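You operate a simulated robot arm through the tools that you are given. There is no shell and no other tool. Be economical: measure what you need, move in short steps, check, and stop when the job is done.

Carry out the task below with a simulated two-armed robot. There is one attempt and no reset: what you move stays moved.

JOB
Make up the kit case as the kit sheet says: divider, silver block and job dial; shut and latch it. Set down upright: what you pick out.

Only the result counts: the job must be done as asked and must still hold three seconds after the hand-in. Knocking over, shifting, dropping, spilling or breaking anything else fails it. Flat cloth is picked up by pressing the open fingertips on it (5 to 10 N) and closing them slowly along it; thin cloth reads only 2 to 8 mm in the jaws.

ROBOT AND FRAMES
Two 6-joint arms with fingered hands on one trunk, hanging from a carriage that runs on a gantry, over the field with the corners [-1744, 562], [-1744, -718], [556, -718], [556, 562] (x, y) and turns from -349 to 338 degrees about z. Base frame: it is fixed where the carriage stands at the start and does not move with it; the origin is on the floor, on the carriage's upright axis, x ahead of it, y to its left, z up; the surface under the hand at the start is at about z = 806. Readings come in mm, degrees, newtons and seconds.
The left shoulder is at the start at [40, 152, 1611], the right one opposite. With the tool pointing down near the work surface each hand reaches from about 100 to 480 mm from the robot's upright axis, wherever it stands, measured 20 degrees to its own side. Places, roughly: case divider [500, -100, 800]; case latch [400, -200, 900]; inside of the kit case [500, -300, 800]; job dial [300, -400, 800]; kit case lid [700, -300, 1000]; kit sheet [800, 100, 900]. Payload 4 kg a hand.
Tool frame (each hand has its own): the origin (TCP) lies between the finger pads and is the grasp point; the fingertips stand 30 mm ahead of it; z points along the fingers, y is the line along which they close. Largest opening 104 mm; the body of the gripper starts 35 mm behind the TCP. The gripper is a hand of 5 fingers: y runs from the thumb to the fingers, the wrist lies at [-15, -104, -178] in the tool frame, and closing takes about 1.5 s.
Orientation is that of the tool frame in the base frame, as [roll, pitch, yaw] about the fixed x, y, z axes, in that order (R = Rz(yaw) Ry(pitch) Rx(roll)). With the fingers straight down and the wrist toward the robot, the tool's x, y and z point along [0, 1, 0], [1, 0, 0] and [0, 0, -1] of the base frame.

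CONTROLS
- The arms move only by the tool send_rows. It takes "left_deltas", "right_deltas" or both (then of equal length, played together; a hand with none holds still); each is a list of rows, each a list of 7 numbers: the opening in per cent of the stroke, from 0 (shut) to 100 (fully open), then the shift along the base's x, y, z in cm, then the turn, a rotation vector about the base's x, y, z in rad. In form: [[gripper, dx, dy, dz, ax, ay, az], ...]. A call has 1 to 20 rows; each row shifts and turns the commanded pose from where the row before left it. A row lasts 0.2 s, in which the tool goes at most 50 mm and 8.6 degrees; a call with a longer step from one row to the next is refused whole, and so is a gripper value outside its range. Where a pose cannot be reached the arm comes as near as it can. A force on the tool above 40 N (or 10 N above the force at the start of the call, whichever is more), or a blocked arm, ends the call early, and 0.2 s more pass. Each finger travels about 45 mm/s and halts on what it meets, pressing with about 29 N; the grip force reading is that of the motor and also rises with nothing between the fingers. The clock runs only during rows and for 0.2 s after the last one: add rows that do not move to give the fingers time. The reply holds the time, the measured pose of the TCP, the force on the tool along the base axes, the opening and the grip force, in the units named above and with some noise, with the torque about the TCP (base axes, N m) and any sound that the robot's microphone picked up.
- Cameras (640 x 400 px; columns grow to the right, rows downward): "scene" is now at [206.1, -33.1, 1875.4]; the picture's right is [-0.58, -0.81, 0.00], its down [-0.75, 0.54, -0.38] and it looks along [0.31, -0.22, -0.92] (base axes); focal length 255 px, centre (320, 200). "left" rides on the left gripper at [-60, -83, -119] in its tool frame; the picture's right is [-0.79, -0.29, 0.54], its down [0.56, -0.71, 0.44] and it looks along [0.26, 0.65, 0.72] (tool axes); focal length 234 px, centre (320, 200). "right" rides on the right gripper at [60, -83, -120] in its tool frame; the picture's right is [-0.79, 0.29, -0.54], its down [-0.56, -0.71, 0.44] and it looks along [-0.26, 0.65, 0.72] (tool axes); focal length 234 px, centre (320, 200). There is no depth. A picture from a camera that has moved, and an enlarged one, comes with that camera's place and axes in the base frame and with its lens.
- camera(camera): a new picture of that camera. The clock stands still meanwhile.
- slide_trunk(by): slides the trunk up (or, below 0, down) by that many mm; the arms and the scene camera ride with it, the base frame stays. It gives what a move gives, with no picture.
- roll_base(legs): drives the robot by 1 to 6 legs, each [ahead, left, turn to the left] in mm, mm and degrees, along the robot's own axes; the way and the turn of a leg run together, so that a leg with both is an arc; at most 1500 mm and 180 degrees a leg. The arms and the cameras ride along, it lands a little off, and it stops where it bumps. It keeps to its track: a leg is cut to what the track allows. It gives what a move gives.
- hand_shape(shape, hand): the hand has 5 fingers and takes this shape, open, in about a second: jaw (thumb against the fingers, like two jaws); tri (thumb and two fingers); tip (a fingertip pinch); poke (one finger out to press); point (the index stretched); flat (the hand flat); cup (the hand cupped); fist (a fist). The gripper value then closes the fingers along that shape, each until it touches; the sizes above hold for jaw. It gives what a move gives, with no picture.
- aim_head(pan, tilt): turns the head with the scene camera to pan (to the left, within 86 degrees either way) and tilt (down, from -29 to 69), counted from straight ahead of the robot. It gives what a move gives.
- enlarge(camera, box): a new picture of the part [left, top, right, bottom] of that camera's present view, enlarged. The clock stands still meanwhile.
- hand_in(): hands the job in; it is judged then, once.

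Go step by step. Nothing tells you exact positions but the pictures and the camera data: compare them with the known pose of the tool, close in by small moves and look again before you grip or let go. The budget is 120 turns and 88 pictures, counting those below and the enlarged ones. Unless the task says otherwise, let go and move clear before handing in, and close with one line.

The tools are called as name(argument=value, ...) on one line, values as JSON. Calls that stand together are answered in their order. send_rows: Moves the arms, as the interface text tells. Its arguments: {"type":"object","properties":{"left_deltas":{"type":"array"},"right_deltas":{"type":"array"}},"required":[]} The other tools are called the same way: slide_trunk (by) slides the trunk up or down; hand_shape (shape, hand) gives the hand a shape; roll_base (legs) drives the base; aim_head (pan, tilt) turns the head that bears the scene camera; camera (camera) takes a picture; enlarge (camera, box) takes an enlarged picture of a part of a camera's view; hand_in () hands the job in.

At the start:

```text
clock: 0.0
left_tcp_pos: [646.5, 30.1, 1149.4]
left_ee_rot: [179.9, -0.3, 90.2]
left_ft_force: [-1.4, -0.2, 0.1]
left_torque: [0.0, -0.01, -0.02]
left_width: 103.5
left_gripper_force: 0.0
left_shape: jaw
right_tcp_pos: [356.6, -392.4, 1231.3]
right_ee_rot: [-179.9, 0.0, 90.1]
right_ft_force: [-0.7, -0.3, 1.1]
right_torque: [0.02, -0.03, -0.01]
right_width: 103.5
right_gripper_force: 0.2
right_shape: jaw
trunk travel left (down, up): [-784.0, 16.0]
robot x, y, heading: [2.2, 0.9, 0.1]
head pan, tilt: [-35.6, 67.7]
```

scene: 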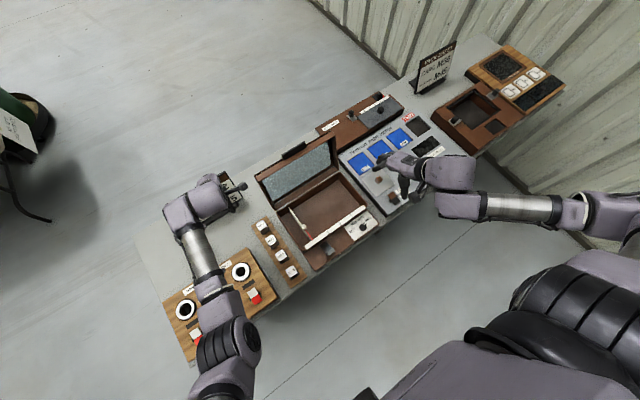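
right: 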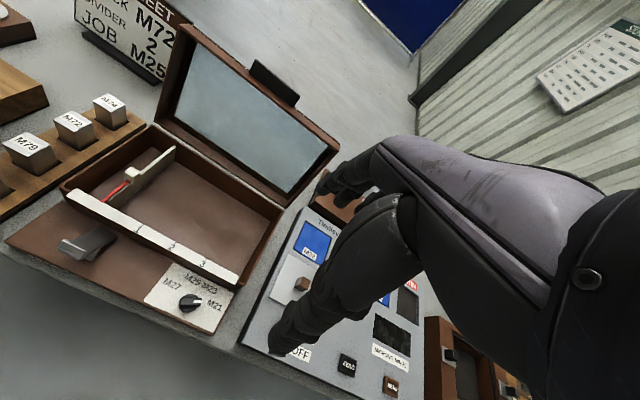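
left: 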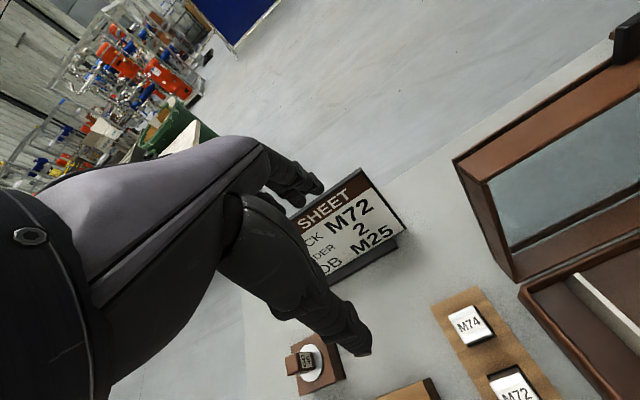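

The kit sheet reads block M72, divider 2, job M25, it seems. I'll enlarge the sheet and the case to check.

enlarge(camera="left", box=[260, 160, 420, 280])

enlarge(camera="right", box=[0, 80, 320, 340])

enlarge(camera="scene", box=[230, 130, 400, 290])

```text
3.33 times, centred on (340, 220) of left
camera zoom: at [562.8, -31.7, 1270.1], right [-0.28, -0.79, -0.55], down [-0.71, 0.56, -0.43], along [0.65, 0.26, -0.72], focal length 781 px, centre (253, 133)
```

zoom: 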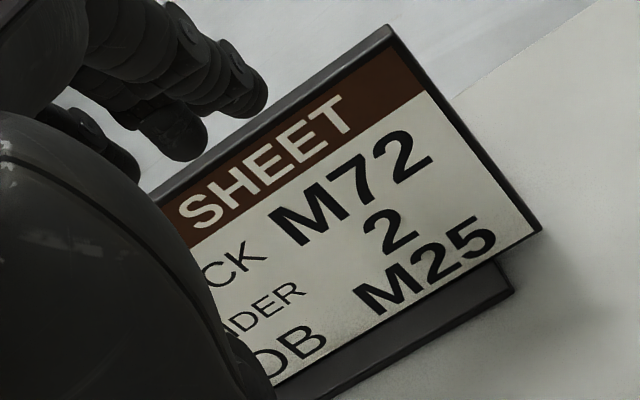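

```text
1.54 times, centred on (160, 210) of right
camera zoom: at [272.9, -332.6, 1352.5], right [0.29, -0.79, 0.54], down [-0.71, -0.56, -0.44], along [0.65, -0.26, -0.72], focal length 360 px, centre (566, 185)
```

zoom: 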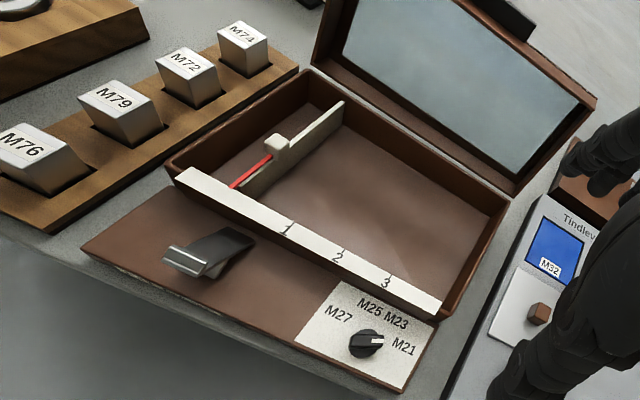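

```text
2.50 times, centred on (315, 210) of scene
camera zoom: at [206.1, -33.1, 1875.4], right [-0.58, -0.81, 0.0], down [-0.75, 0.54, -0.38], along [0.31, -0.22, -0.92], focal length 637 px, centre (332, 175)
```

zoom: 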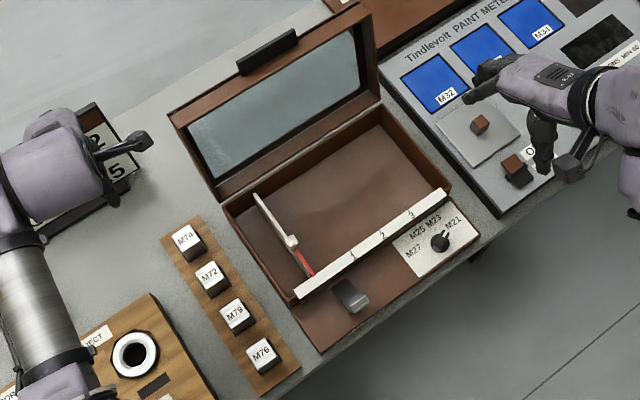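

The sheet says block M72, divider slot 2, job M25; the case stands with its front at x≈403, y from about -108 to -409. I retract the left hand, then drive so that the case is within reach and look closer.

send_rows(left_deltas=[[100, -4, 2, 0.5, 0, 0, 0], [100, -4, 2, 0.5, 0, 0, 0], [100, -4, 2, 0.5, 0, 0, 0], [100, -4, 2, 0.5, 0, 0, 0], [100, -4, 2, 0.5, 0, 0, 0], [100, -4, 2, 0.5, 0, 0, 0], [100, -4, 2, 0.5, 0, 0, 0]])

roll_base(legs=[[100, -80, 0]])

send_rows(right_deltas=[[100, -4, 2, -3, 0, 0, 0], [100, -4, 2, -3, 0, 0, 0], [100, -4, 2, -3, 0, 0, 0], [100, -4, 2, -3, 0, 0, 0]])

camera(camera="right")

camera(camera="scene")

```text
clock: 1.6
left_tcp_pos: [515.7, 68.4, 1031.3]
left_ee_rot: [179.8, -0.6, 92.9]
left_ft_force: [0.5, 0.6, 0.4]
left_torque: [0.0, -0.04, 0.02]
left_width: 103.8
left_gripper_force: 0.0
left_shape: jaw
left hand out of reach, approached as far as the arm can: row 1, 2, 3, 4, 5, 6, 7
right_tcp_pos: [355.5, -392.4, 1232.1]
right_ee_rot: [-180.0, 0.0, 90.0]
right_ft_force: [-0.4, 1.0, -0.4]
right_torque: [0.01, 0.01, 0.0]
right_width: 103.6
right_gripper_force: 0.1
right_shape: jaw
trunk travel left (down, up): [-784.0, 16.0]
robot x, y, heading: [0.3, 0.1, 0.2]
head pan, tilt: [-35.6, 67.7]
```

```text
clock: 2.9
left_tcp_pos: [617.9, -10.2, 1030.1]
left_ee_rot: [179.7, -0.6, 92.8]
left_ft_force: [0.6, 0.1, -0.5]
left_torque: [-0.02, 0.0, 0.03]
left_width: 103.7
left_gripper_force: 0.0
left_shape: jaw
right_tcp_pos: [457.9, -470.3, 1232.7]
right_ee_rot: [179.9, 0.0, 90.0]
right_ft_force: [0.2, 0.4, -0.6]
right_torque: [0.02, 0.0, 0.0]
right_width: 103.7
right_gripper_force: 0.1
right_shape: jaw
trunk travel left (down, up): [-784.0, 16.0]
robot x, y, heading: [100.6, -77.7, -0.1]
head pan, tilt: [-35.6, 67.7]
```

```text
refused: row 1 steps farther than a row can; nothing moved
```

```text
81 pictures are left
camera right: at [373.8, -411.4, 1352.5], right [0.29, -0.79, 0.54], down [-0.71, -0.56, -0.44], along [0.65, -0.26, -0.72], focal length 234 px, centre (320, 200)
```

right: 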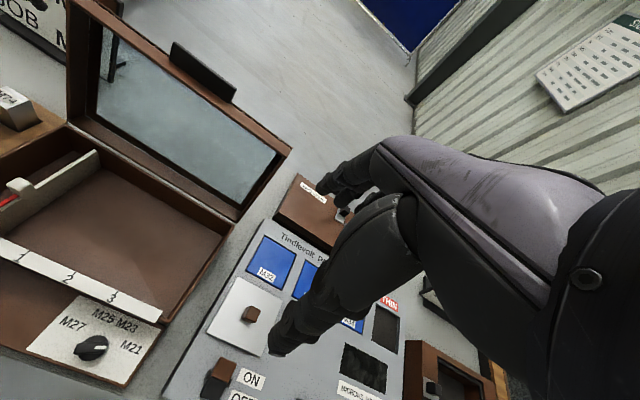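

```text
80 pictures are left
camera scene: at [306.9, -111.9, 1875.4], right [-0.58, -0.81, 0.0], down [-0.75, 0.54, -0.38], along [0.31, -0.22, -0.92], focal length 255 px, centre (320, 200)
```

scene: 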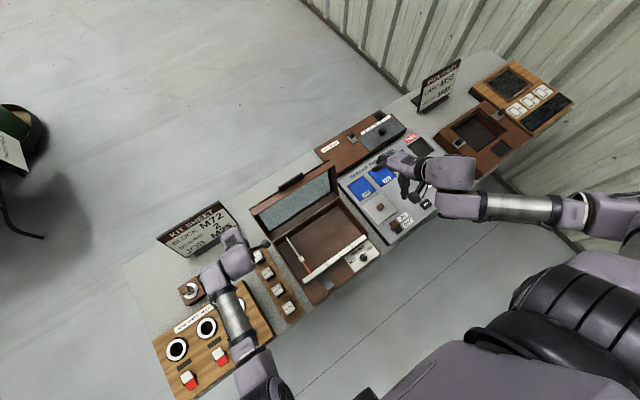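

Another kit station is farther right; ours is the left one. I bring the right hand in front of the case for a close view of divider, rail, latch and dial.

send_rows(right_deltas=[[100, -1.95, 2.67, -3, 0, 0, 0], [100, -1.95, 2.67, -3, 0, 0, 0], [100, -1.95, 2.67, -3, 0, 0, 0], [100, -1.95, 2.67, -3, 0, 0, 0], [100, -1.95, 2.67, -3, 0, 0, 0], [100, -1.95, 2.67, -3, 0, 0, 0], [100, -1.95, 2.67, -3, 0, 0, 0], [100, -1.95, 2.67, -2, 0, 0, 0], [100, -1.95, 2.67, -2, 0, 0, 0]])

camera(camera="right")

```text
clock: 4.8
left_tcp_pos: [617.5, -10.4, 1030.2]
left_ee_rot: [179.7, -0.8, 92.8]
left_ft_force: [-0.1, -0.2, 0.1]
left_torque: [0.01, -0.02, -0.01]
left_width: 104.1
left_gripper_force: 0.1
left_shape: jaw
right_tcp_pos: [306.0, -305.8, 993.2]
right_ee_rot: [179.0, 7.5, 96.8]
right_ft_force: [0.1, -1.0, 0.0]
right_torque: [-0.03, 0.0, 0.0]
right_width: 103.9
right_gripper_force: 0.0
right_shape: jaw
trunk travel left (down, up): [-784.0, 16.0]
robot x, y, heading: [100.1, -80.3, 0.2]
head pan, tilt: [-35.6, 67.7]
stopped in row 9 (right hand): the arm was blocked; the commanded pose is now the measured one
```

```text
79 pictures are left
camera right: at [212.2, -242.2, 1101.8], right [0.36, -0.67, 0.65], down [-0.62, -0.69, -0.37], along [0.7, -0.27, -0.67], focal length 234 px, centre (320, 200)
```

right: 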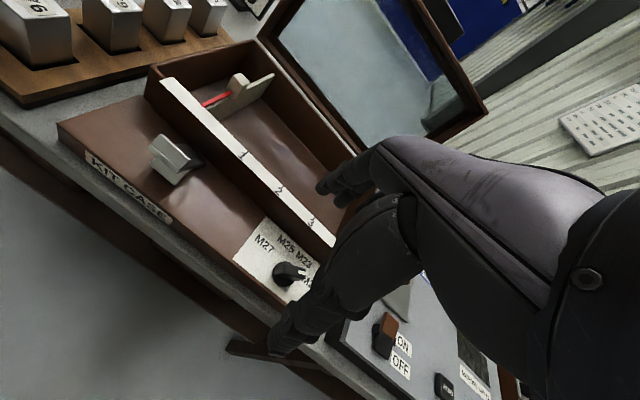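

The arm blocked when folded close in, but the view is good. I back the base off a little, restore the tool's upright orientation and come to the view again.

roll_base(legs=[[-90, 0, 0]])

send_rows(right_deltas=[[100, 2, 1, 1, 0.064, 0.016, -0.06], [100, 2, 1, 1, 0.064, 0.016, -0.06], [100, 2, 1, 0, 0, 0, 0], [100, 0, 0, 0, 0, 0, 0]])

camera(camera="right")

camera(camera="left")

```text
clock: 5.9
left_tcp_pos: [526.9, -9.5, 1030.1]
left_ee_rot: [179.7, -0.7, 92.9]
left_ft_force: [0.0, 0.4, -0.2]
left_torque: [0.05, -0.01, 0.0]
left_width: 103.9
left_gripper_force: 0.2
left_shape: jaw
right_tcp_pos: [216.4, -305.3, 992.5]
right_ee_rot: [178.9, 7.7, 96.8]
right_ft_force: [-0.1, 0.0, -0.3]
right_torque: [-0.02, 0.0, 0.03]
right_width: 103.5
right_gripper_force: 0.1
right_shape: jaw
trunk travel left (down, up): [-784.0, 16.0]
robot x, y, heading: [8.6, -80.3, -0.1]
head pan, tilt: [-35.6, 67.7]
```

```text
clock: 6.9
left_tcp_pos: [527.6, -10.8, 1031.6]
left_ee_rot: [179.8, -0.7, 92.8]
left_ft_force: [0.5, 0.4, 0.7]
left_torque: [-0.01, 0.01, 0.01]
left_width: 103.9
left_gripper_force: 0.1
left_shape: jaw
right_tcp_pos: [270.6, -297.8, 1010.1]
right_ee_rot: [-179.1, 2.9, 91.8]
right_ft_force: [0.4, 0.1, -0.6]
right_torque: [0.0, 0.02, -0.01]
right_width: 103.7
right_gripper_force: 0.1
right_shape: jaw
trunk travel left (down, up): [-784.0, 16.0]
robot x, y, heading: [14.3, -81.7, 0.3]
head pan, tilt: [-35.6, 67.7]
```

```text
78 pictures are left
camera right: at [187.4, -234.9, 1128.8], right [0.32, -0.75, 0.58], down [-0.69, -0.6, -0.4], along [0.64, -0.27, -0.71], focal length 234 px, centre (320, 200)
```

right: 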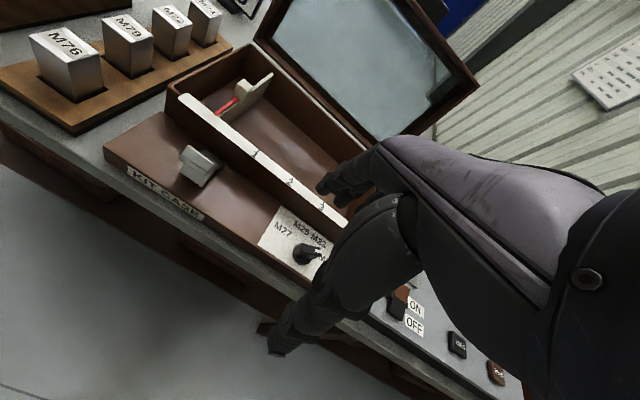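

```text
77 pictures are left
camera left: at [446.7, -75.9, 1150.4], right [-0.25, -0.8, -0.55], down [-0.73, 0.53, -0.43], along [0.64, 0.3, -0.71], focal length 234 px, centre (320, 200)
```

left: 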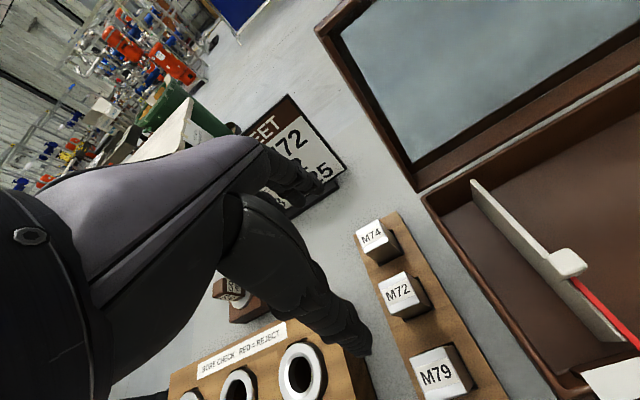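

Blocks sit in recesses in a row along x, M72 near [515,-10]. I zoom in on the divider, rail, latch and dial.

enlarge(camera="right", box=[160, 60, 380, 220])

enlarge(camera="right", box=[100, 130, 340, 280])

enlarge(camera="left", box=[420, 160, 640, 400])

```text
2.50 times, centred on (270, 140) of right
camera zoom: at [187.4, -234.9, 1128.8], right [0.32, -0.75, 0.58], down [-0.69, -0.6, -0.4], along [0.64, -0.27, -0.71], focal length 585 px, centre (445, 350)
```

zoom: 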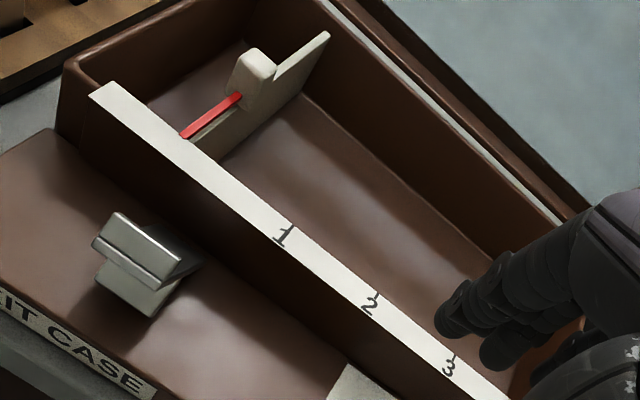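

```text
2.67 times, centred on (220, 205) of right
camera zoom: at [187.4, -234.9, 1128.8], right [0.32, -0.75, 0.58], down [-0.69, -0.6, -0.4], along [0.64, -0.27, -0.71], focal length 624 px, centre (587, 187)
```

zoom: 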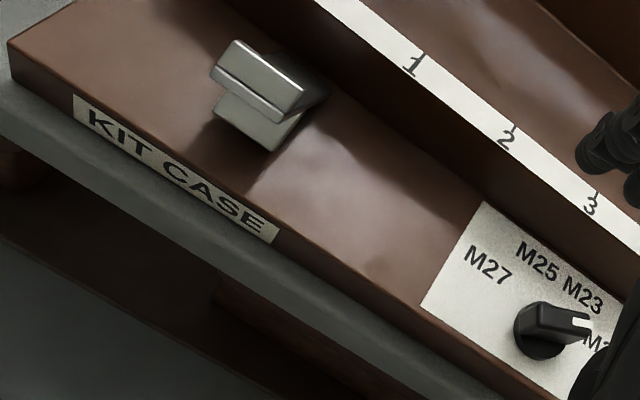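

```text
1.67 times, centred on (530, 280) of left
camera zoom: at [446.7, -75.9, 1150.4], right [-0.25, -0.8, -0.55], down [-0.73, 0.53, -0.43], along [0.64, 0.3, -0.71], focal length 390 px, centre (-30, 67)
```

zoom: 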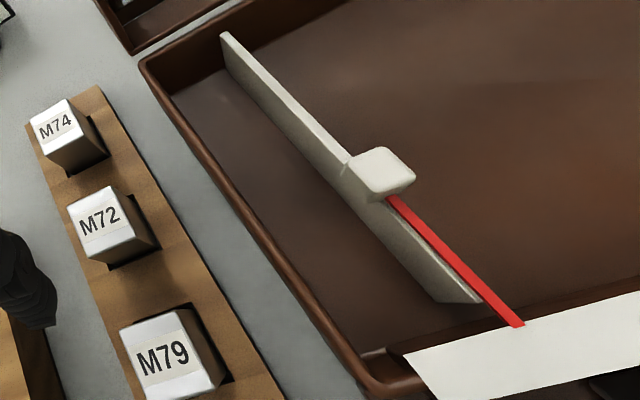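

The divider looks like a slider with a red pointer (now y≈-147) over ticks at y≈-217/-277/-337; its knob top is at about [481,-149,889]. I'll move the left hand clear, drive up, and turn the right hand to close along y.

send_rows(left_deltas=[[100, -2, 4, 0, 0, 0, 0], [100, -2, 4, 0, 0, 0, 0], [100, -2, 4, 0, 0, 0, 0], [100, 0, 2, 0, 0, 0, 0]])

roll_base(legs=[[65, -40, 0]])

send_rows(right_deltas=[[100, 2, 2, 1, 0, 0, 0.145], [100, 2, 2, 1, 0, 0, 0.145], [100, 2, 2, 1, 0, 0, 0.145], [100, 2, 2, 0, 0, 0, 0.145], [100, 2, 2, 0, 0, 0, 0.145], [100, 2, 2, 0, 0, 0, 0.145], [100, 2, 2, 0, 0, 0, 0.145], [100, 0, 0, 0, 0, 0, 0.145], [100, 0, 0, 0, 0, 0, 0.145], [100, 0, 0, 0, 0, 0, 0.145], [100, 0, 0, 0, 0, 0, 0.1]])

```text
clock: 7.9
left_tcp_pos: [469.4, 18.8, 1016.3]
left_ee_rot: [179.4, -2.2, 94.5]
left_ft_force: [-0.8, -0.6, -0.4]
left_torque: [0.01, -0.01, 0.02]
left_width: 103.8
left_gripper_force: 0.1
left_shape: jaw
left hand out of reach, approached as far as the arm can: row 1, 2, 3, 4
right_tcp_pos: [274.0, -297.6, 1011.1]
right_ee_rot: [-179.5, 2.9, 91.7]
right_ft_force: [0.3, -1.0, 0.0]
right_torque: [0.02, 0.02, -0.02]
right_width: 103.5
right_gripper_force: 0.1
right_shape: jaw
trunk travel left (down, up): [-784.0, 16.0]
robot x, y, heading: [12.4, -81.5, 0.1]
head pan, tilt: [-35.6, 67.7]
```

```text
clock: 9.0
left_tcp_pos: [533.2, -21.8, 1015.4]
left_ee_rot: [179.3, -2.3, 94.6]
left_ft_force: [-0.8, 0.7, -0.4]
left_torque: [-0.01, 0.02, 0.0]
left_width: 103.8
left_gripper_force: 0.1
left_shape: jaw
right_tcp_pos: [341.5, -337.7, 1012.7]
right_ee_rot: [-179.6, 2.8, 91.8]
right_ft_force: [-0.2, 1.2, -0.8]
right_torque: [-0.02, -0.04, -0.02]
right_width: 103.7
right_gripper_force: 0.0
right_shape: jaw
trunk travel left (down, up): [-784.0, 16.0]
robot x, y, heading: [76.7, -117.6, 0.3]
head pan, tilt: [-35.6, 67.7]
```

```text
clock: 11.4
left_tcp_pos: [534.1, -20.0, 1016.9]
left_ee_rot: [179.5, -2.2, 94.6]
left_ft_force: [-0.9, -0.1, 0.2]
left_torque: [-0.03, 0.0, 0.01]
left_width: 104.0
left_gripper_force: 0.0
left_shape: jaw
right_tcp_pos: [481.1, -199.3, 1042.6]
right_ee_rot: [-179.5, 2.9, -179.1]
right_ft_force: [0.3, -0.1, 1.0]
right_torque: [0.0, -0.01, 0.01]
right_width: 103.7
right_gripper_force: 0.1
right_shape: jaw
trunk travel left (down, up): [-784.0, 16.0]
robot x, y, heading: [75.8, -117.2, -0.1]
head pan, tilt: [-35.6, 67.7]
```

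The right hand now closes along y above the case. I check with both cameras.

camera(camera="right")

camera(camera="scene")

```text
73 pictures are left
camera right: at [416.9, -282.9, 1160.4], right [0.76, 0.3, 0.58], down [0.59, -0.7, -0.4], along [0.28, 0.65, -0.71], focal length 234 px, centre (320, 200)
```

right: 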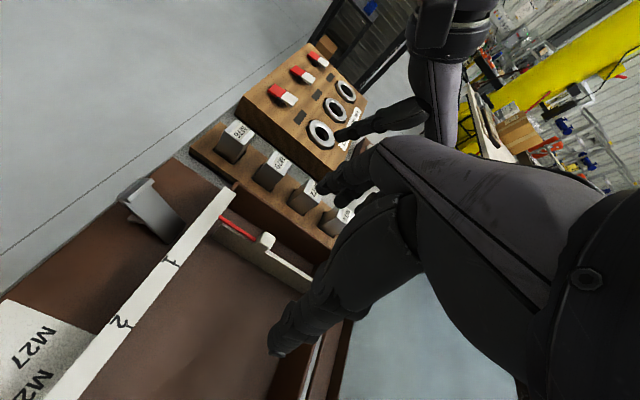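

```text
72 pictures are left
camera scene: at [281.9, -151.5, 1875.4], right [-0.58, -0.81, 0.0], down [-0.75, 0.54, -0.38], along [0.31, -0.22, -0.92], focal length 255 px, centre (320, 200)
```

scene: 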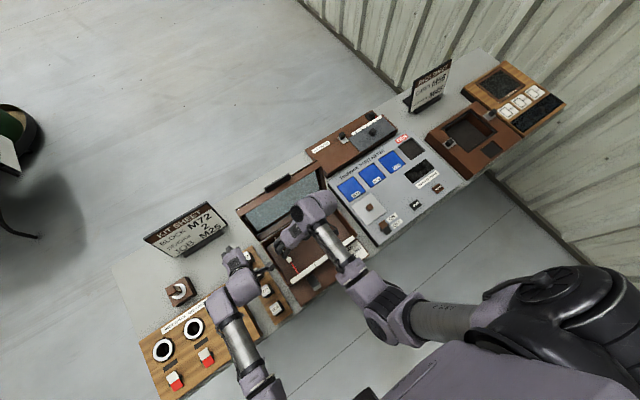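

The knob is confirmed at about [480,-147,889]. I go above it with the jaws half open, level the tool, and lower.

send_rows(right_deltas=[[50, 0, 2.6, -4, 0, 0.025, -0.008], [50, 0, 2.6, -4, 0, 0.025, -0.008], [50, 0, 0, 0, 0, 0, 0], [50, 0, 0, -3, 0, 0, 0], [50, 0, 0, 0, 0, 0, 0]])

camera(camera="right")

```text
clock: 12.6
left_tcp_pos: [534.4, -20.2, 1016.6]
left_ee_rot: [179.3, -2.3, 94.6]
left_ft_force: [-1.1, -0.8, 0.3]
left_torque: [0.0, -0.02, -0.02]
left_width: 103.7
left_gripper_force: 0.1
left_shape: jaw
right_tcp_pos: [481.2, -164.7, 924.7]
right_ee_rot: [-178.4, -0.3, 179.2]
right_ft_force: [-2.0, -1.2, 6.3]
right_torque: [0.12, -0.04, 0.04]
right_width: 51.3
right_gripper_force: 0.0
right_shape: jaw
trunk travel left (down, up): [-784.0, 16.0]
robot x, y, heading: [74.0, -118.5, 0.0]
head pan, tilt: [-35.6, 67.7]
```

```text
71 pictures are left
camera right: at [419.1, -244.7, 1048.5], right [0.79, 0.3, 0.53], down [0.55, -0.73, -0.42], along [0.26, 0.62, -0.74], focal length 234 px, centre (320, 200)
```

right: 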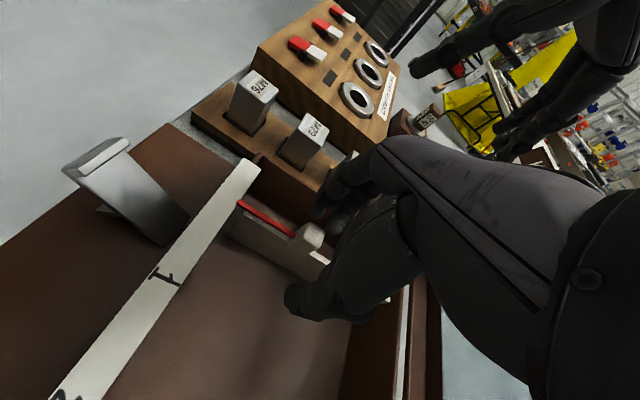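

The hand is 17 mm short in y with light contact, likely a finger on the knob. I raise and correct.

send_rows(right_deltas=[[50, 0, 0, 3, 0, 0, 0], [50, 0, 0, 0, 0, 0, 0], [50, 0, 0, 0, 0, 0, 0]])

```text
clock: 13.6
left_tcp_pos: [533.5, -19.4, 1015.1]
left_ee_rot: [179.4, -2.3, 94.6]
left_ft_force: [0.1, -0.1, -0.2]
left_torque: [0.0, 0.01, -0.01]
left_width: 104.0
left_gripper_force: 0.0
left_shape: jaw
right_tcp_pos: [488.4, -182.7, 954.8]
right_ee_rot: [-176.7, 0.5, 179.1]
right_ft_force: [-0.3, 0.0, -0.7]
right_torque: [0.0, -0.01, -0.03]
right_width: 52.2
right_gripper_force: 0.0
right_shape: jaw
trunk travel left (down, up): [-784.0, 16.0]
robot x, y, heading: [75.5, -116.4, 0.1]
head pan, tilt: [-35.6, 67.7]
stopped in row 3 (right hand): the arm was blocked; the commanded pose is now the measured one
```

The arm is against a limit at this relative place, so I shift the base left; the target is then more to the arm's own side.

roll_base(legs=[[20, 80, 0]])

send_rows(right_deltas=[[50, -1, -2.2, 2, -0.057, 0, 0], [50, -1.5, -2.2, 2, 0, 0, 0], [50, 0, 0, 0, 0, 0, 0], [50, 0, 0, 0, 0, 0, 0]])

```text
clock: 14.6
left_tcp_pos: [553.0, 60.5, 1015.9]
left_ee_rot: [179.5, -2.3, 94.5]
left_ft_force: [0.2, 0.8, -0.6]
left_torque: [-0.02, 0.01, -0.02]
left_width: 103.6
left_gripper_force: 0.1
left_shape: jaw
right_tcp_pos: [509.7, -101.3, 956.4]
right_ee_rot: [-176.9, 0.4, 179.1]
right_ft_force: [0.3, 1.1, 0.8]
right_torque: [-0.01, 0.0, -0.02]
right_width: 52.1
right_gripper_force: 0.0
right_shape: jaw
trunk travel left (down, up): [-784.0, 16.0]
robot x, y, heading: [97.8, -39.4, -0.1]
head pan, tilt: [-35.6, 67.7]
```

```text
clock: 15.6
left_tcp_pos: [553.2, 60.3, 1016.9]
left_ee_rot: [179.4, -2.4, 94.6]
left_ft_force: [0.1, -0.9, -0.1]
left_torque: [-0.02, -0.04, 0.02]
left_width: 103.7
left_gripper_force: 0.0
left_shape: jaw
right_tcp_pos: [483.9, -145.8, 995.3]
right_ee_rot: [-173.6, 0.5, 179.1]
right_ft_force: [0.2, -0.7, 0.0]
right_torque: [0.0, -0.01, 0.0]
right_width: 52.2
right_gripper_force: 0.0
right_shape: jaw
trunk travel left (down, up): [-784.0, 16.0]
robot x, y, heading: [94.0, -35.4, 0.1]
head pan, tilt: [-35.6, 67.7]
```

Reachable now; I undo the roll tilt (wrong sign) and lower around the knob.

send_rows(right_deltas=[[50, -0.3, 0, -2, 0.112, 0, 0], [50, 0, 0, -3, 0, 0, 0], [50, 0, 0, -2, 0, 0, 0], [50, 0, 0, 0, 0, 0, 0]])

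camera(camera="right")

```text
clock: 16.6
left_tcp_pos: [551.6, 60.6, 1016.7]
left_ee_rot: [179.5, -2.2, 94.7]
left_ft_force: [-0.8, 0.1, 0.1]
left_torque: [-0.03, -0.01, 0.0]
left_width: 103.9
left_gripper_force: 0.0
left_shape: jaw
right_tcp_pos: [481.6, -145.4, 924.2]
right_ee_rot: [179.9, 0.5, 179.1]
right_ft_force: [-0.1, -0.2, -0.3]
right_torque: [-0.02, 0.01, 0.0]
right_width: 52.1
right_gripper_force: 0.1
right_shape: jaw
trunk travel left (down, up): [-784.0, 16.0]
robot x, y, heading: [95.6, -35.9, 0.4]
head pan, tilt: [-35.6, 67.7]
```

```text
70 pictures are left
camera right: at [418.8, -228.6, 1044.3], right [0.79, 0.28, 0.55], down [0.55, -0.71, -0.43], along [0.27, 0.64, -0.72], focal length 234 px, centre (320, 200)
```

right: 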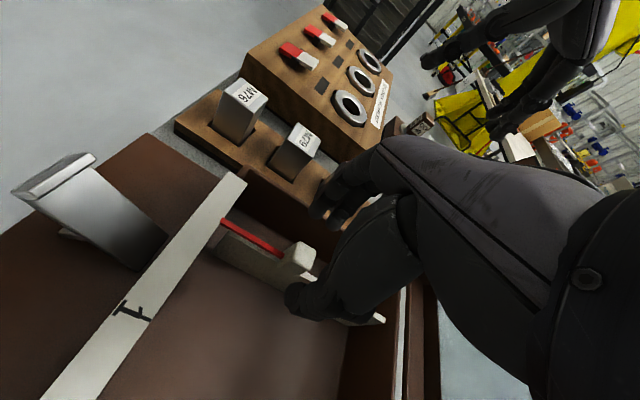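

Aligned over the knob; I lower 28 mm and close.

send_rows(right_deltas=[[50, -0.3, 0, -1.4, 0, 0, 0], [50, 0, 0, -1.4, 0, 0, 0], [50, 0, 0, 0, 0, 0, 0]])

send_rows(right_deltas=[[30, 0, 0, 0, 0, 0, 0], [15, 0, 0, 0, 0, 0, 0], [10, 0, 0, 0, 0, 0, 0], [10, 0, 0, 0, 0, 0, 0], [10, 0, 0, 0, 0, 0, 0]])

camera(camera="right")

```text
clock: 17.4
left_tcp_pos: [553.6, 61.9, 1016.6]
left_ee_rot: [179.5, -2.2, 94.6]
left_ft_force: [-0.8, 0.6, 0.3]
left_torque: [-0.01, 0.02, -0.02]
left_width: 103.6
left_gripper_force: 0.0
left_shape: jaw
right_tcp_pos: [477.5, -145.3, 896.5]
right_ee_rot: [-180.0, 0.5, 179.1]
right_ft_force: [0.2, -0.3, -0.6]
right_torque: [0.0, -0.01, -0.01]
right_width: 52.0
right_gripper_force: 0.2
right_shape: jaw
trunk travel left (down, up): [-784.0, 16.0]
robot x, y, heading: [97.3, -37.6, 0.4]
head pan, tilt: [-35.6, 67.7]
```

```text
clock: 18.6
left_tcp_pos: [552.3, 58.6, 1015.4]
left_ee_rot: [179.4, -2.2, 94.6]
left_ft_force: [0.1, 0.4, 0.0]
left_torque: [-0.01, 0.0, 0.0]
left_width: 104.0
left_gripper_force: 0.0
left_shape: jaw
right_tcp_pos: [477.9, -147.0, 897.5]
right_ee_rot: [-180.0, 0.4, 179.0]
right_ft_force: [0.5, -2.2, 1.0]
right_torque: [-0.07, 0.0, -0.03]
right_width: 11.2
right_gripper_force: 0.1
right_shape: jaw
trunk travel left (down, up): [-784.0, 16.0]
robot x, y, heading: [94.0, -35.3, -0.0]
head pan, tilt: [-35.6, 67.7]
```

```text
69 pictures are left
camera right: at [414.8, -229.2, 1017.1], right [0.79, 0.28, 0.55], down [0.55, -0.71, -0.43], along [0.27, 0.64, -0.72], focal length 234 px, centre (320, 200)
```

right: 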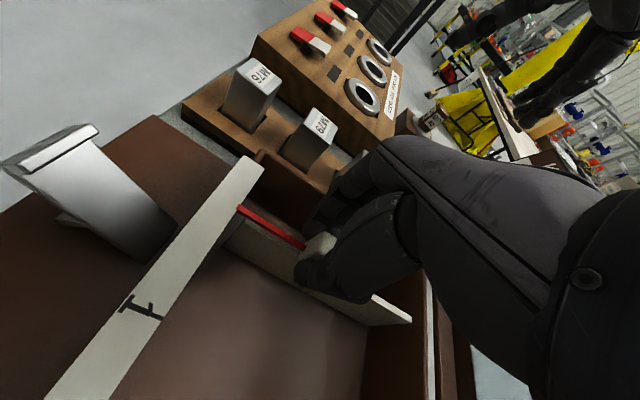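

The fingers straddle the knob. I close fully and slide it toward -y in small steps.

send_rows(right_deltas=[[3, 0, 0, 0, 0, 0, 0], [3, 0, 0, 0, 0, 0, 0], [3, 0, -1, 0, 0, 0, 0], [3, 0, -1, 0, 0, 0, 0], [3, 0, -1.5, 0, 0, 0, 0], [3, 0, -1.5, 0, 0, 0, 0], [3, 0, 0, 0, 0, 0, 0]])

camera(camera="right")

```text
clock: 20.2
left_tcp_pos: [552.8, 59.2, 1016.3]
left_ee_rot: [179.4, -2.2, 94.7]
left_ft_force: [0.0, 0.0, -0.2]
left_torque: [-0.03, 0.01, 0.0]
left_width: 104.2
left_gripper_force: 0.1
left_shape: jaw
right_tcp_pos: [477.4, -197.1, 896.8]
right_ee_rot: [179.9, 0.4, 179.0]
right_ft_force: [-3.8, 0.0, 4.3]
right_torque: [0.08, 0.07, 0.0]
right_width: 10.4
right_gripper_force: 29.3
right_shape: jaw
trunk travel left (down, up): [-784.0, 16.0]
robot x, y, heading: [96.3, -37.5, 0.2]
head pan, tilt: [-35.6, 67.7]
```

```text
68 pictures are left
camera right: at [415.1, -280.3, 1016.7], right [0.79, 0.28, 0.55], down [0.55, -0.71, -0.43], along [0.27, 0.64, -0.72], focal length 234 px, centre (320, 200)
```

right: 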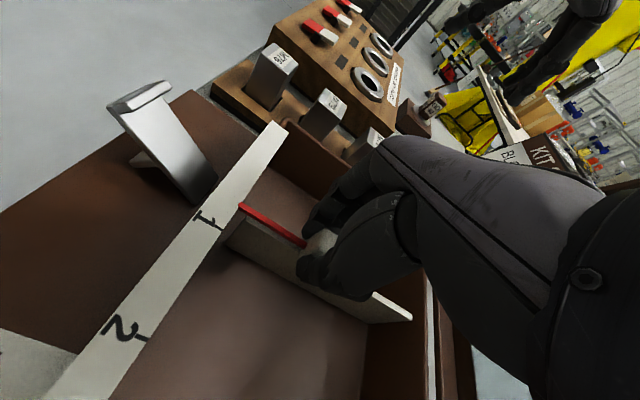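

It slides. Another 78 mm.

send_rows(right_deltas=[[3, 0, -1.5, 0, 0, 0, 0], [3, 0, -1.5, 0, 0, 0, 0], [3, 0, -1.5, 0, 0, 0, 0], [3, 0, -1.5, 0, 0, 0, 0], [3, 0, -1, 0, 0, 0, 0], [3, 0, -0.8, 0, 0, 0, 0], [3, 0, 0, 0, 0, 0, 0]])

enlarge(camera="right", box=[140, 140, 340, 265])

```text
clock: 21.8
left_tcp_pos: [552.9, 59.3, 1015.7]
left_ee_rot: [179.4, -2.2, 94.6]
left_ft_force: [0.1, -0.1, 1.2]
left_torque: [-0.01, 0.02, 0.0]
left_width: 104.0
left_gripper_force: 0.1
left_shape: jaw
right_tcp_pos: [476.5, -275.2, 897.0]
right_ee_rot: [-179.9, 0.4, 179.2]
right_ft_force: [-1.9, -2.9, -6.1]
right_torque: [0.03, 0.02, -0.05]
right_width: 10.1
right_gripper_force: 29.0
right_shape: jaw
trunk travel left (down, up): [-784.0, 16.0]
robot x, y, heading: [92.3, -33.9, 0.2]
head pan, tilt: [-35.6, 67.7]
```

```text
3.20 times, centred on (240, 202) of right
camera zoom: at [414.8, -359.2, 1017.4], right [0.79, 0.28, 0.55], down [0.55, -0.72, -0.43], along [0.27, 0.64, -0.72], focal length 749 px, centre (576, 192)
```

zoom: 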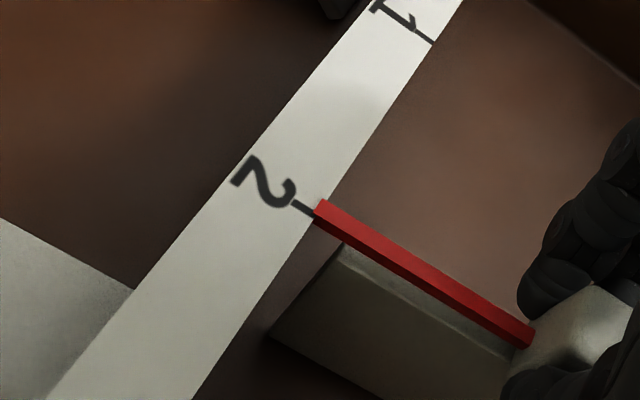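

The pointer reads 2 within a millimetre or two. I release, lift and check from above.

send_rows(right_deltas=[[3, 0, -0.1, 0, 0, 0, 0], [3, 0, 0, 0, 0, 0, 0], [20, 0, 0, 0, 0, 0, 0], [40, 0, 0, 0, 0, 0, 0], [40, 0, 0, 0, 0, 0, 0], [40, 0, 0, 2, 0, 0, 0], [40, 0, 0, 3, 0, 0, 0], [40, 0, 0, 3, 0, 0, 0], [40, 0, -3, 0, 0, 0, 0], [40, 0, -3, 0, 0, 0, 0], [40, 0, -3, 0, 0, 0, 0], [40, 0, 0, 0, 0, 0, 0]])

camera(camera="scene")

camera(camera="right")

```text
clock: 24.4
left_tcp_pos: [551.5, 60.3, 1016.3]
left_ee_rot: [179.5, -2.2, 94.7]
left_ft_force: [0.5, -0.3, 0.0]
left_torque: [-0.01, 0.02, -0.01]
left_width: 103.9
left_gripper_force: 0.1
left_shape: jaw
right_tcp_pos: [478.4, -365.1, 978.3]
right_ee_rot: [180.0, 0.3, 179.1]
right_ft_force: [0.1, 0.2, 0.2]
right_torque: [0.03, 0.0, 0.01]
right_width: 41.3
right_gripper_force: 0.0
right_shape: jaw
trunk travel left (down, up): [-784.0, 16.0]
robot x, y, heading: [93.2, -36.3, 0.3]
head pan, tilt: [-35.6, 67.7]
```

```text
66 pictures are left
camera scene: at [301.3, -71.6, 1875.4], right [-0.58, -0.82, 0.0], down [-0.75, 0.54, -0.38], along [0.31, -0.22, -0.92], focal length 255 px, centre (320, 200)
```

scene: 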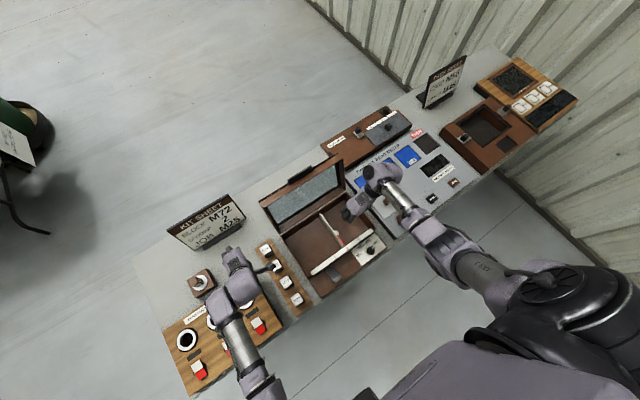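

```text
65 pictures are left
camera right: at [415.0, -449.1, 1098.4], right [0.79, 0.28, 0.55], down [0.55, -0.71, -0.43], along [0.27, 0.64, -0.72], focal length 234 px, centre (320, 200)
```

right: 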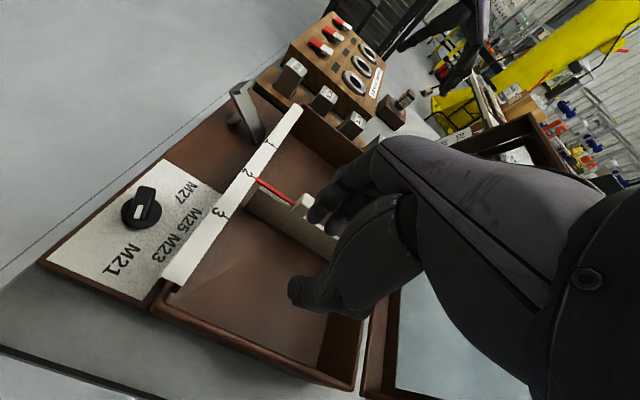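

enlarge(camera="right", box=[210, 140, 310, 220])

enlarge(camera="scene", box=[280, 200, 400, 290])

enlarge(camera="right", box=[90, 150, 230, 260])

```text
5.00 times, centred on (260, 180) of right
camera zoom: at [415.0, -449.1, 1098.4], right [0.79, 0.28, 0.55], down [0.55, -0.71, -0.43], along [0.27, 0.64, -0.72], focal length 1171 px, centre (620, 300)
```

zoom: 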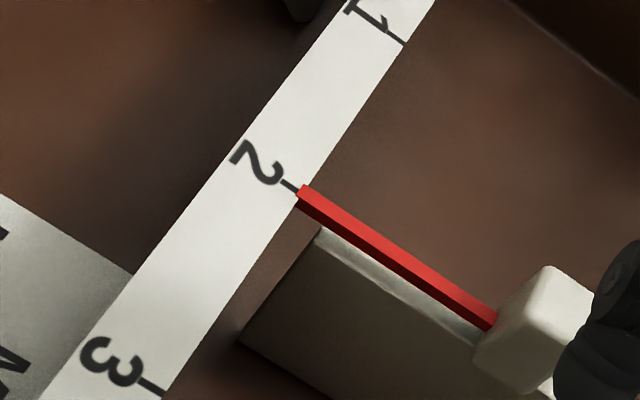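

```text
4.44 times, centred on (340, 245) of scene
camera zoom: at [301.3, -71.6, 1875.4], right [-0.58, -0.82, 0.0], down [-0.75, 0.54, -0.38], along [0.31, -0.22, -0.92], focal length 1133 px, centre (231, 0)
```

zoom: 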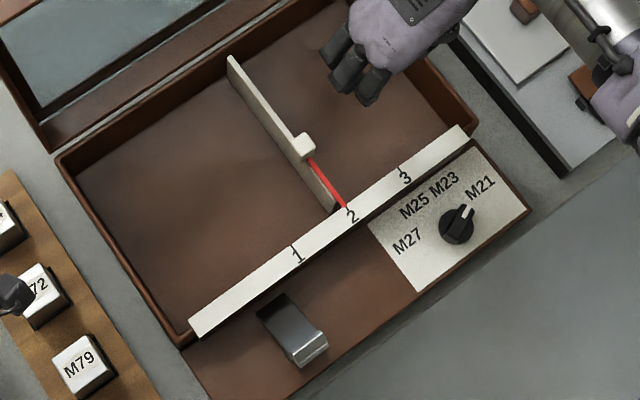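

```text
3.64 times, centred on (160, 205) of right
camera zoom: at [415.0, -449.1, 1098.4], right [0.79, 0.28, 0.55], down [0.55, -0.71, -0.43], along [0.27, 0.64, -0.72], focal length 852 px, centre (902, 182)
```

zoom: 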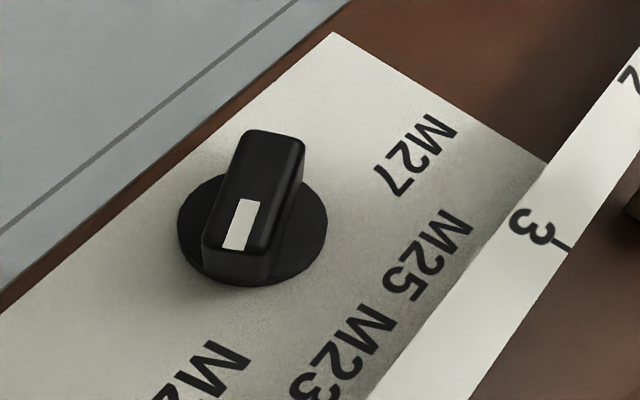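

The divider reads 2. The dial (bar centre ≈[346,-357.5], top z≈847) points at M21, about -67°, and M25 lies at about +22°, so it needs +90°. I test whether the final yaw (~203°) is reachable over the dial.

send_rows(right_deltas=[[50, -3.3, 0.2, 0, 0, 0, 0], [50, -3.3, 0.2, 0, 0, 0, 0], [50, -3.3, 0.2, 0, 0, 0, 0], [50, -3.3, 0.2, 0, 0, 0, 0], [50, 0, 0, 0, 0, 0, 0.14], [50, 0, 0, -3, 0, 0, 0.14], [50, 0, 0, -3, 0, 0, 0.14], [50, 0, 0, 0, 0, 0, 0], [50, 0, 0, 0, 0, 0, 0]])

```text
clock: 26.4
left_tcp_pos: [553.6, 59.3, 1015.1]
left_ee_rot: [179.5, -2.2, 94.7]
left_ft_force: [-0.4, -0.4, 0.0]
left_torque: [-0.02, 0.04, 0.02]
left_width: 103.6
left_gripper_force: 0.1
left_shape: jaw
right_tcp_pos: [347.4, -356.4, 917.8]
right_ee_rot: [180.0, 0.3, -156.8]
right_ft_force: [-0.4, -0.7, 0.6]
right_torque: [0.01, 0.0, 0.0]
right_width: 51.9
right_gripper_force: 0.2
right_shape: jaw
trunk travel left (down, up): [-784.0, 16.0]
robot x, y, heading: [97.5, -42.5, 0.0]
head pan, tilt: [-35.6, 67.7]
```

Reached. Now turn back 90° to grip orientation (yaw 113°).

send_rows(right_deltas=[[50, 0, 0, 0, 0, 0, -0.1428], [50, 0, 0, 0, 0, 0, -0.1428], [50, 0, 0, 0, 0, 0, -0.1428], [50, 0, 0, 0, 0, 0, -0.1428], [50, 0, 0, 0, 0, 0, -0.1428], [50, 0, 0, 0, 0, 0, -0.1428], [50, 0, 0, 0, 0, 0, -0.1428], [50, 0, 0, 0, 0, 0, -0.1428], [50, 0, 0, 0, 0, 0, -0.1428], [50, 0, 0, 0, 0, 0, -0.1428], [50, 0, 0, 0, 0, 0, -0.1428], [50, 0, 0, 0, 0, 0, 0], [50, 0, 0, 0, 0, 0, 0]])

camera(camera="right")

```text
clock: 29.2
left_tcp_pos: [552.1, 60.8, 1017.6]
left_ee_rot: [179.3, -2.1, 94.6]
left_ft_force: [0.1, 0.2, 0.0]
left_torque: [-0.03, -0.02, 0.0]
left_width: 103.9
left_gripper_force: 0.0
left_shape: jaw
right_tcp_pos: [347.1, -357.6, 916.8]
right_ee_rot: [-179.9, 0.4, 113.1]
right_ft_force: [0.3, -0.1, -0.1]
right_torque: [-0.01, 0.01, 0.0]
right_width: 51.4
right_gripper_force: 0.0
right_shape: jaw
trunk travel left (down, up): [-784.0, 16.0]
robot x, y, heading: [96.3, -36.3, 0.3]
head pan, tilt: [-35.6, 67.7]
```

```text
61 pictures are left
camera right: at [244.9, -334.5, 1037.4], right [0.57, -0.61, 0.55], down [-0.43, -0.79, -0.43], along [0.7, 0.01, -0.72], focal length 234 px, centre (320, 200)
```

right: 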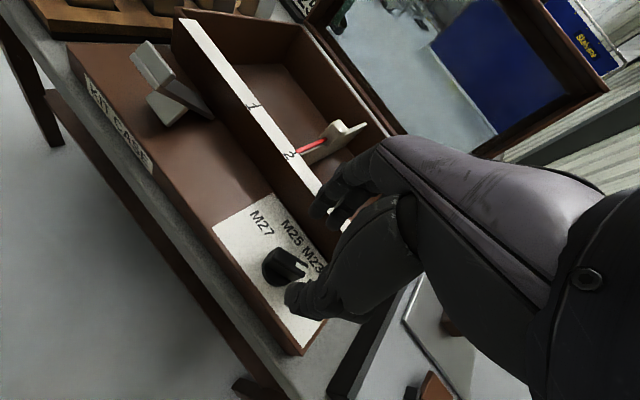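

Centered over the dial. I lower to just above its base disc and close gently.

send_rows(right_deltas=[[45, 0, 0, -2, 0, 0, 0], [45, 0, 0, -2, 0, 0, 0], [45, 0, 0, -1, 0, 0, 0], [45, 0, 0, 0, 0, 0, 0], [30, 0, 0, 0, 0, 0, 0], [20, 0, 0, 0, 0, 0, 0], [10, 0, 0, 0, 0, 0, 0], [5, 0, 0, 0, 0, 0, 0], [5, 0, 0, 0, 0, 0, 0], [5, 0, 0, 0, 0, 0, 0]])

camera(camera="right")

```text
clock: 29.8
left_tcp_pos: [552.4, 59.5, 1015.1]
left_ee_rot: [179.5, -2.1, 94.6]
left_ft_force: [0.2, 0.3, 0.0]
left_torque: [0.02, 0.0, -0.02]
left_width: 103.8
left_gripper_force: 0.1
left_shape: jaw
right_tcp_pos: [349.1, -357.3, 887.2]
right_ee_rot: [179.4, 0.6, 113.2]
right_ft_force: [-11.8, 5.1, 29.0]
right_torque: [-0.34, -1.37, 0.05]
right_width: 46.4
right_gripper_force: 0.1
right_shape: jaw
trunk travel left (down, up): [-784.0, 16.0]
robot x, y, heading: [94.0, -38.3, -0.0]
head pan, tilt: [-35.6, 67.7]
stopped in row 2 (right hand): the force on the tool passed its limit at 72 N (the readings are from after the stop); the commanded pose is now the measured one
```

```text
60 pictures are left
camera right: at [246.5, -334.0, 1005.2], right [0.57, -0.61, 0.55], down [-0.42, -0.79, -0.44], along [0.71, 0.01, -0.71], focal length 234 px, centre (320, 200)
```

right: 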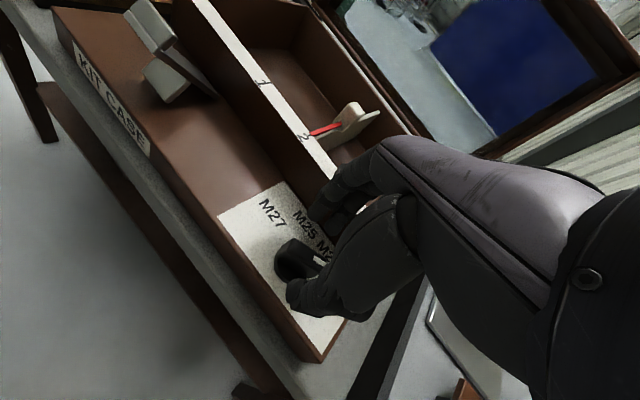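

The fingers touched the rail (x≈405) rather than the dial. I lift and try the narrower fingertip pinch.

send_rows(right_deltas=[[45, -0.2, 0, 3, 0, 0, 0], [45, 0, 0, 2, 0, 0, 0], [45, 0, 0, 0, 0, 0, 0]])

hand_shape(hand="right", shape="tip")

camera(camera="right")

enlarge(camera="scene", box=[280, 180, 440, 290])

```text
clock: 30.6
left_tcp_pos: [553.2, 60.1, 1016.0]
left_ee_rot: [179.4, -2.2, 94.7]
left_ft_force: [-0.4, 0.9, -0.5]
left_torque: [0.01, 0.0, 0.01]
left_width: 103.9
left_gripper_force: 0.0
left_shape: jaw
right_tcp_pos: [346.3, -355.3, 934.6]
right_ee_rot: [179.5, 0.7, 113.3]
right_ft_force: [-0.4, -0.1, 0.5]
right_torque: [-0.03, 0.0, 0.02]
right_width: 47.3
right_gripper_force: 0.1
right_shape: jaw
trunk travel left (down, up): [-784.0, 16.0]
robot x, y, heading: [94.2, -37.1, -0.1]
head pan, tilt: [-35.6, 67.7]
```

```text
clock: 31.5
left_tcp_pos: [551.6, 60.3, 1016.0]
left_ee_rot: [179.4, -2.2, 94.6]
left_ft_force: [-0.6, 0.4, -0.5]
left_torque: [0.04, 0.01, -0.02]
left_width: 103.7
left_gripper_force: 0.0
left_shape: jaw
right_tcp_pos: [346.9, -355.6, 934.8]
right_ee_rot: [179.5, 0.7, 113.2]
right_ft_force: [0.2, -0.1, 0.0]
right_torque: [0.01, -0.03, 0.03]
right_width: 103.7
right_gripper_force: 0.1
right_shape: tip
trunk travel left (down, up): [-784.0, 16.0]
robot x, y, heading: [96.1, -40.7, 0.1]
head pan, tilt: [-35.6, 67.7]
```

```text
59 pictures are left
camera right: at [244.1, -333.1, 1053.7], right [0.57, -0.61, 0.55], down [-0.42, -0.79, -0.44], along [0.7, 0.01, -0.71], focal length 234 px, centre (320, 200)
```

right: 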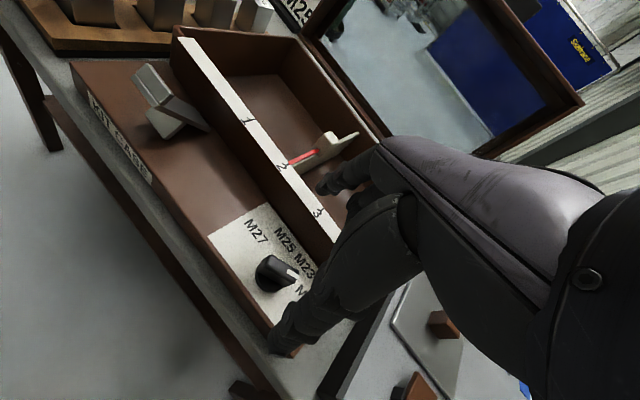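

```text
3.64 times, centred on (360, 235) of scene
camera zoom: at [301.3, -71.6, 1875.4], right [-0.58, -0.81, 0.0], down [-0.75, 0.54, -0.38], along [0.31, -0.22, -0.92], focal length 927 px, centre (174, 73)
```

zoom: 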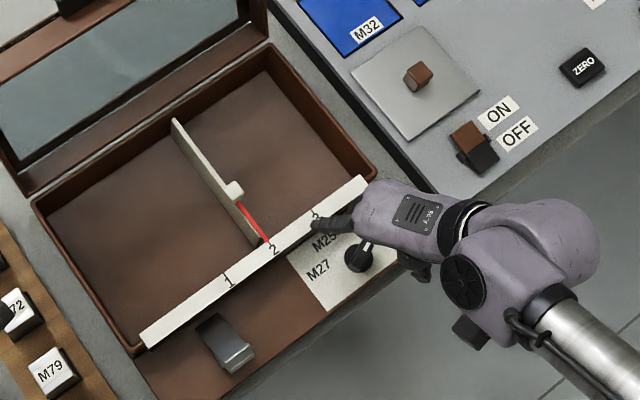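

I close the pinch to about 28% to see its shape above the dial.

send_rows(right_deltas=[[60, 0, 0, 0, 0, 0, 0], [28, 0, 0, 0, 0, 0, 0], [28, 0, 0, 0, 0, 0, 0], [28, 0, -0.2, 0, 0, 0, 0], [28, 0, 0, 0, 0, 0, 0]])

camera(camera="right")

enlarge(camera="scene", box=[330, 210, 410, 270])

```text
clock: 32.7
left_tcp_pos: [552.6, 60.7, 1016.3]
left_ee_rot: [179.4, -2.3, 94.7]
left_ft_force: [-0.9, -0.4, 0.4]
left_torque: [0.02, 0.01, -0.01]
left_width: 103.8
left_gripper_force: 0.1
left_shape: jaw
right_tcp_pos: [347.1, -356.6, 936.2]
right_ee_rot: [179.4, 0.6, 113.1]
right_ft_force: [0.9, 0.2, -0.2]
right_torque: [-0.02, 0.0, 0.01]
right_width: 29.4
right_gripper_force: 0.1
right_shape: tip
trunk travel left (down, up): [-784.0, 16.0]
robot x, y, heading: [95.5, -41.8, 0.5]
head pan, tilt: [-35.6, 67.7]
```

```text
57 pictures are left
camera right: at [244.7, -334.8, 1053.6], right [0.57, -0.61, 0.55], down [-0.42, -0.79, -0.44], along [0.7, 0.01, -0.71], focal length 234 px, centre (320, 200)
```

right: 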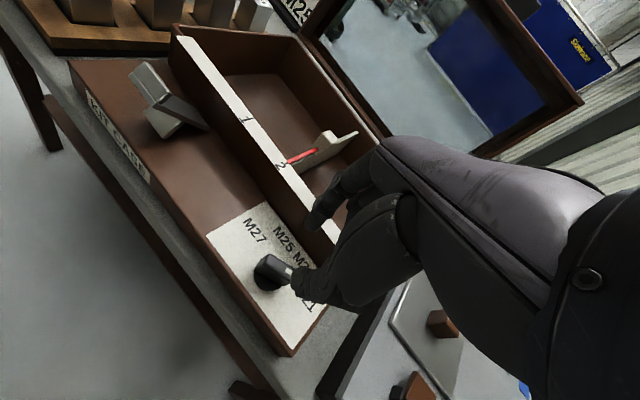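

```text
6.67 times, centred on (370, 240) of scene
camera zoom: at [301.3, -71.6, 1875.4], right [-0.58, -0.81, 0.0], down [-0.75, 0.54, -0.38], along [0.31, -0.22, -0.92], focal length 1699 px, centre (-13, -67)
```

zoom: 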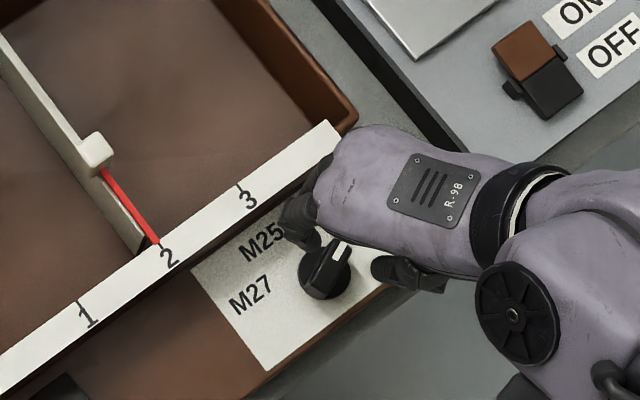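

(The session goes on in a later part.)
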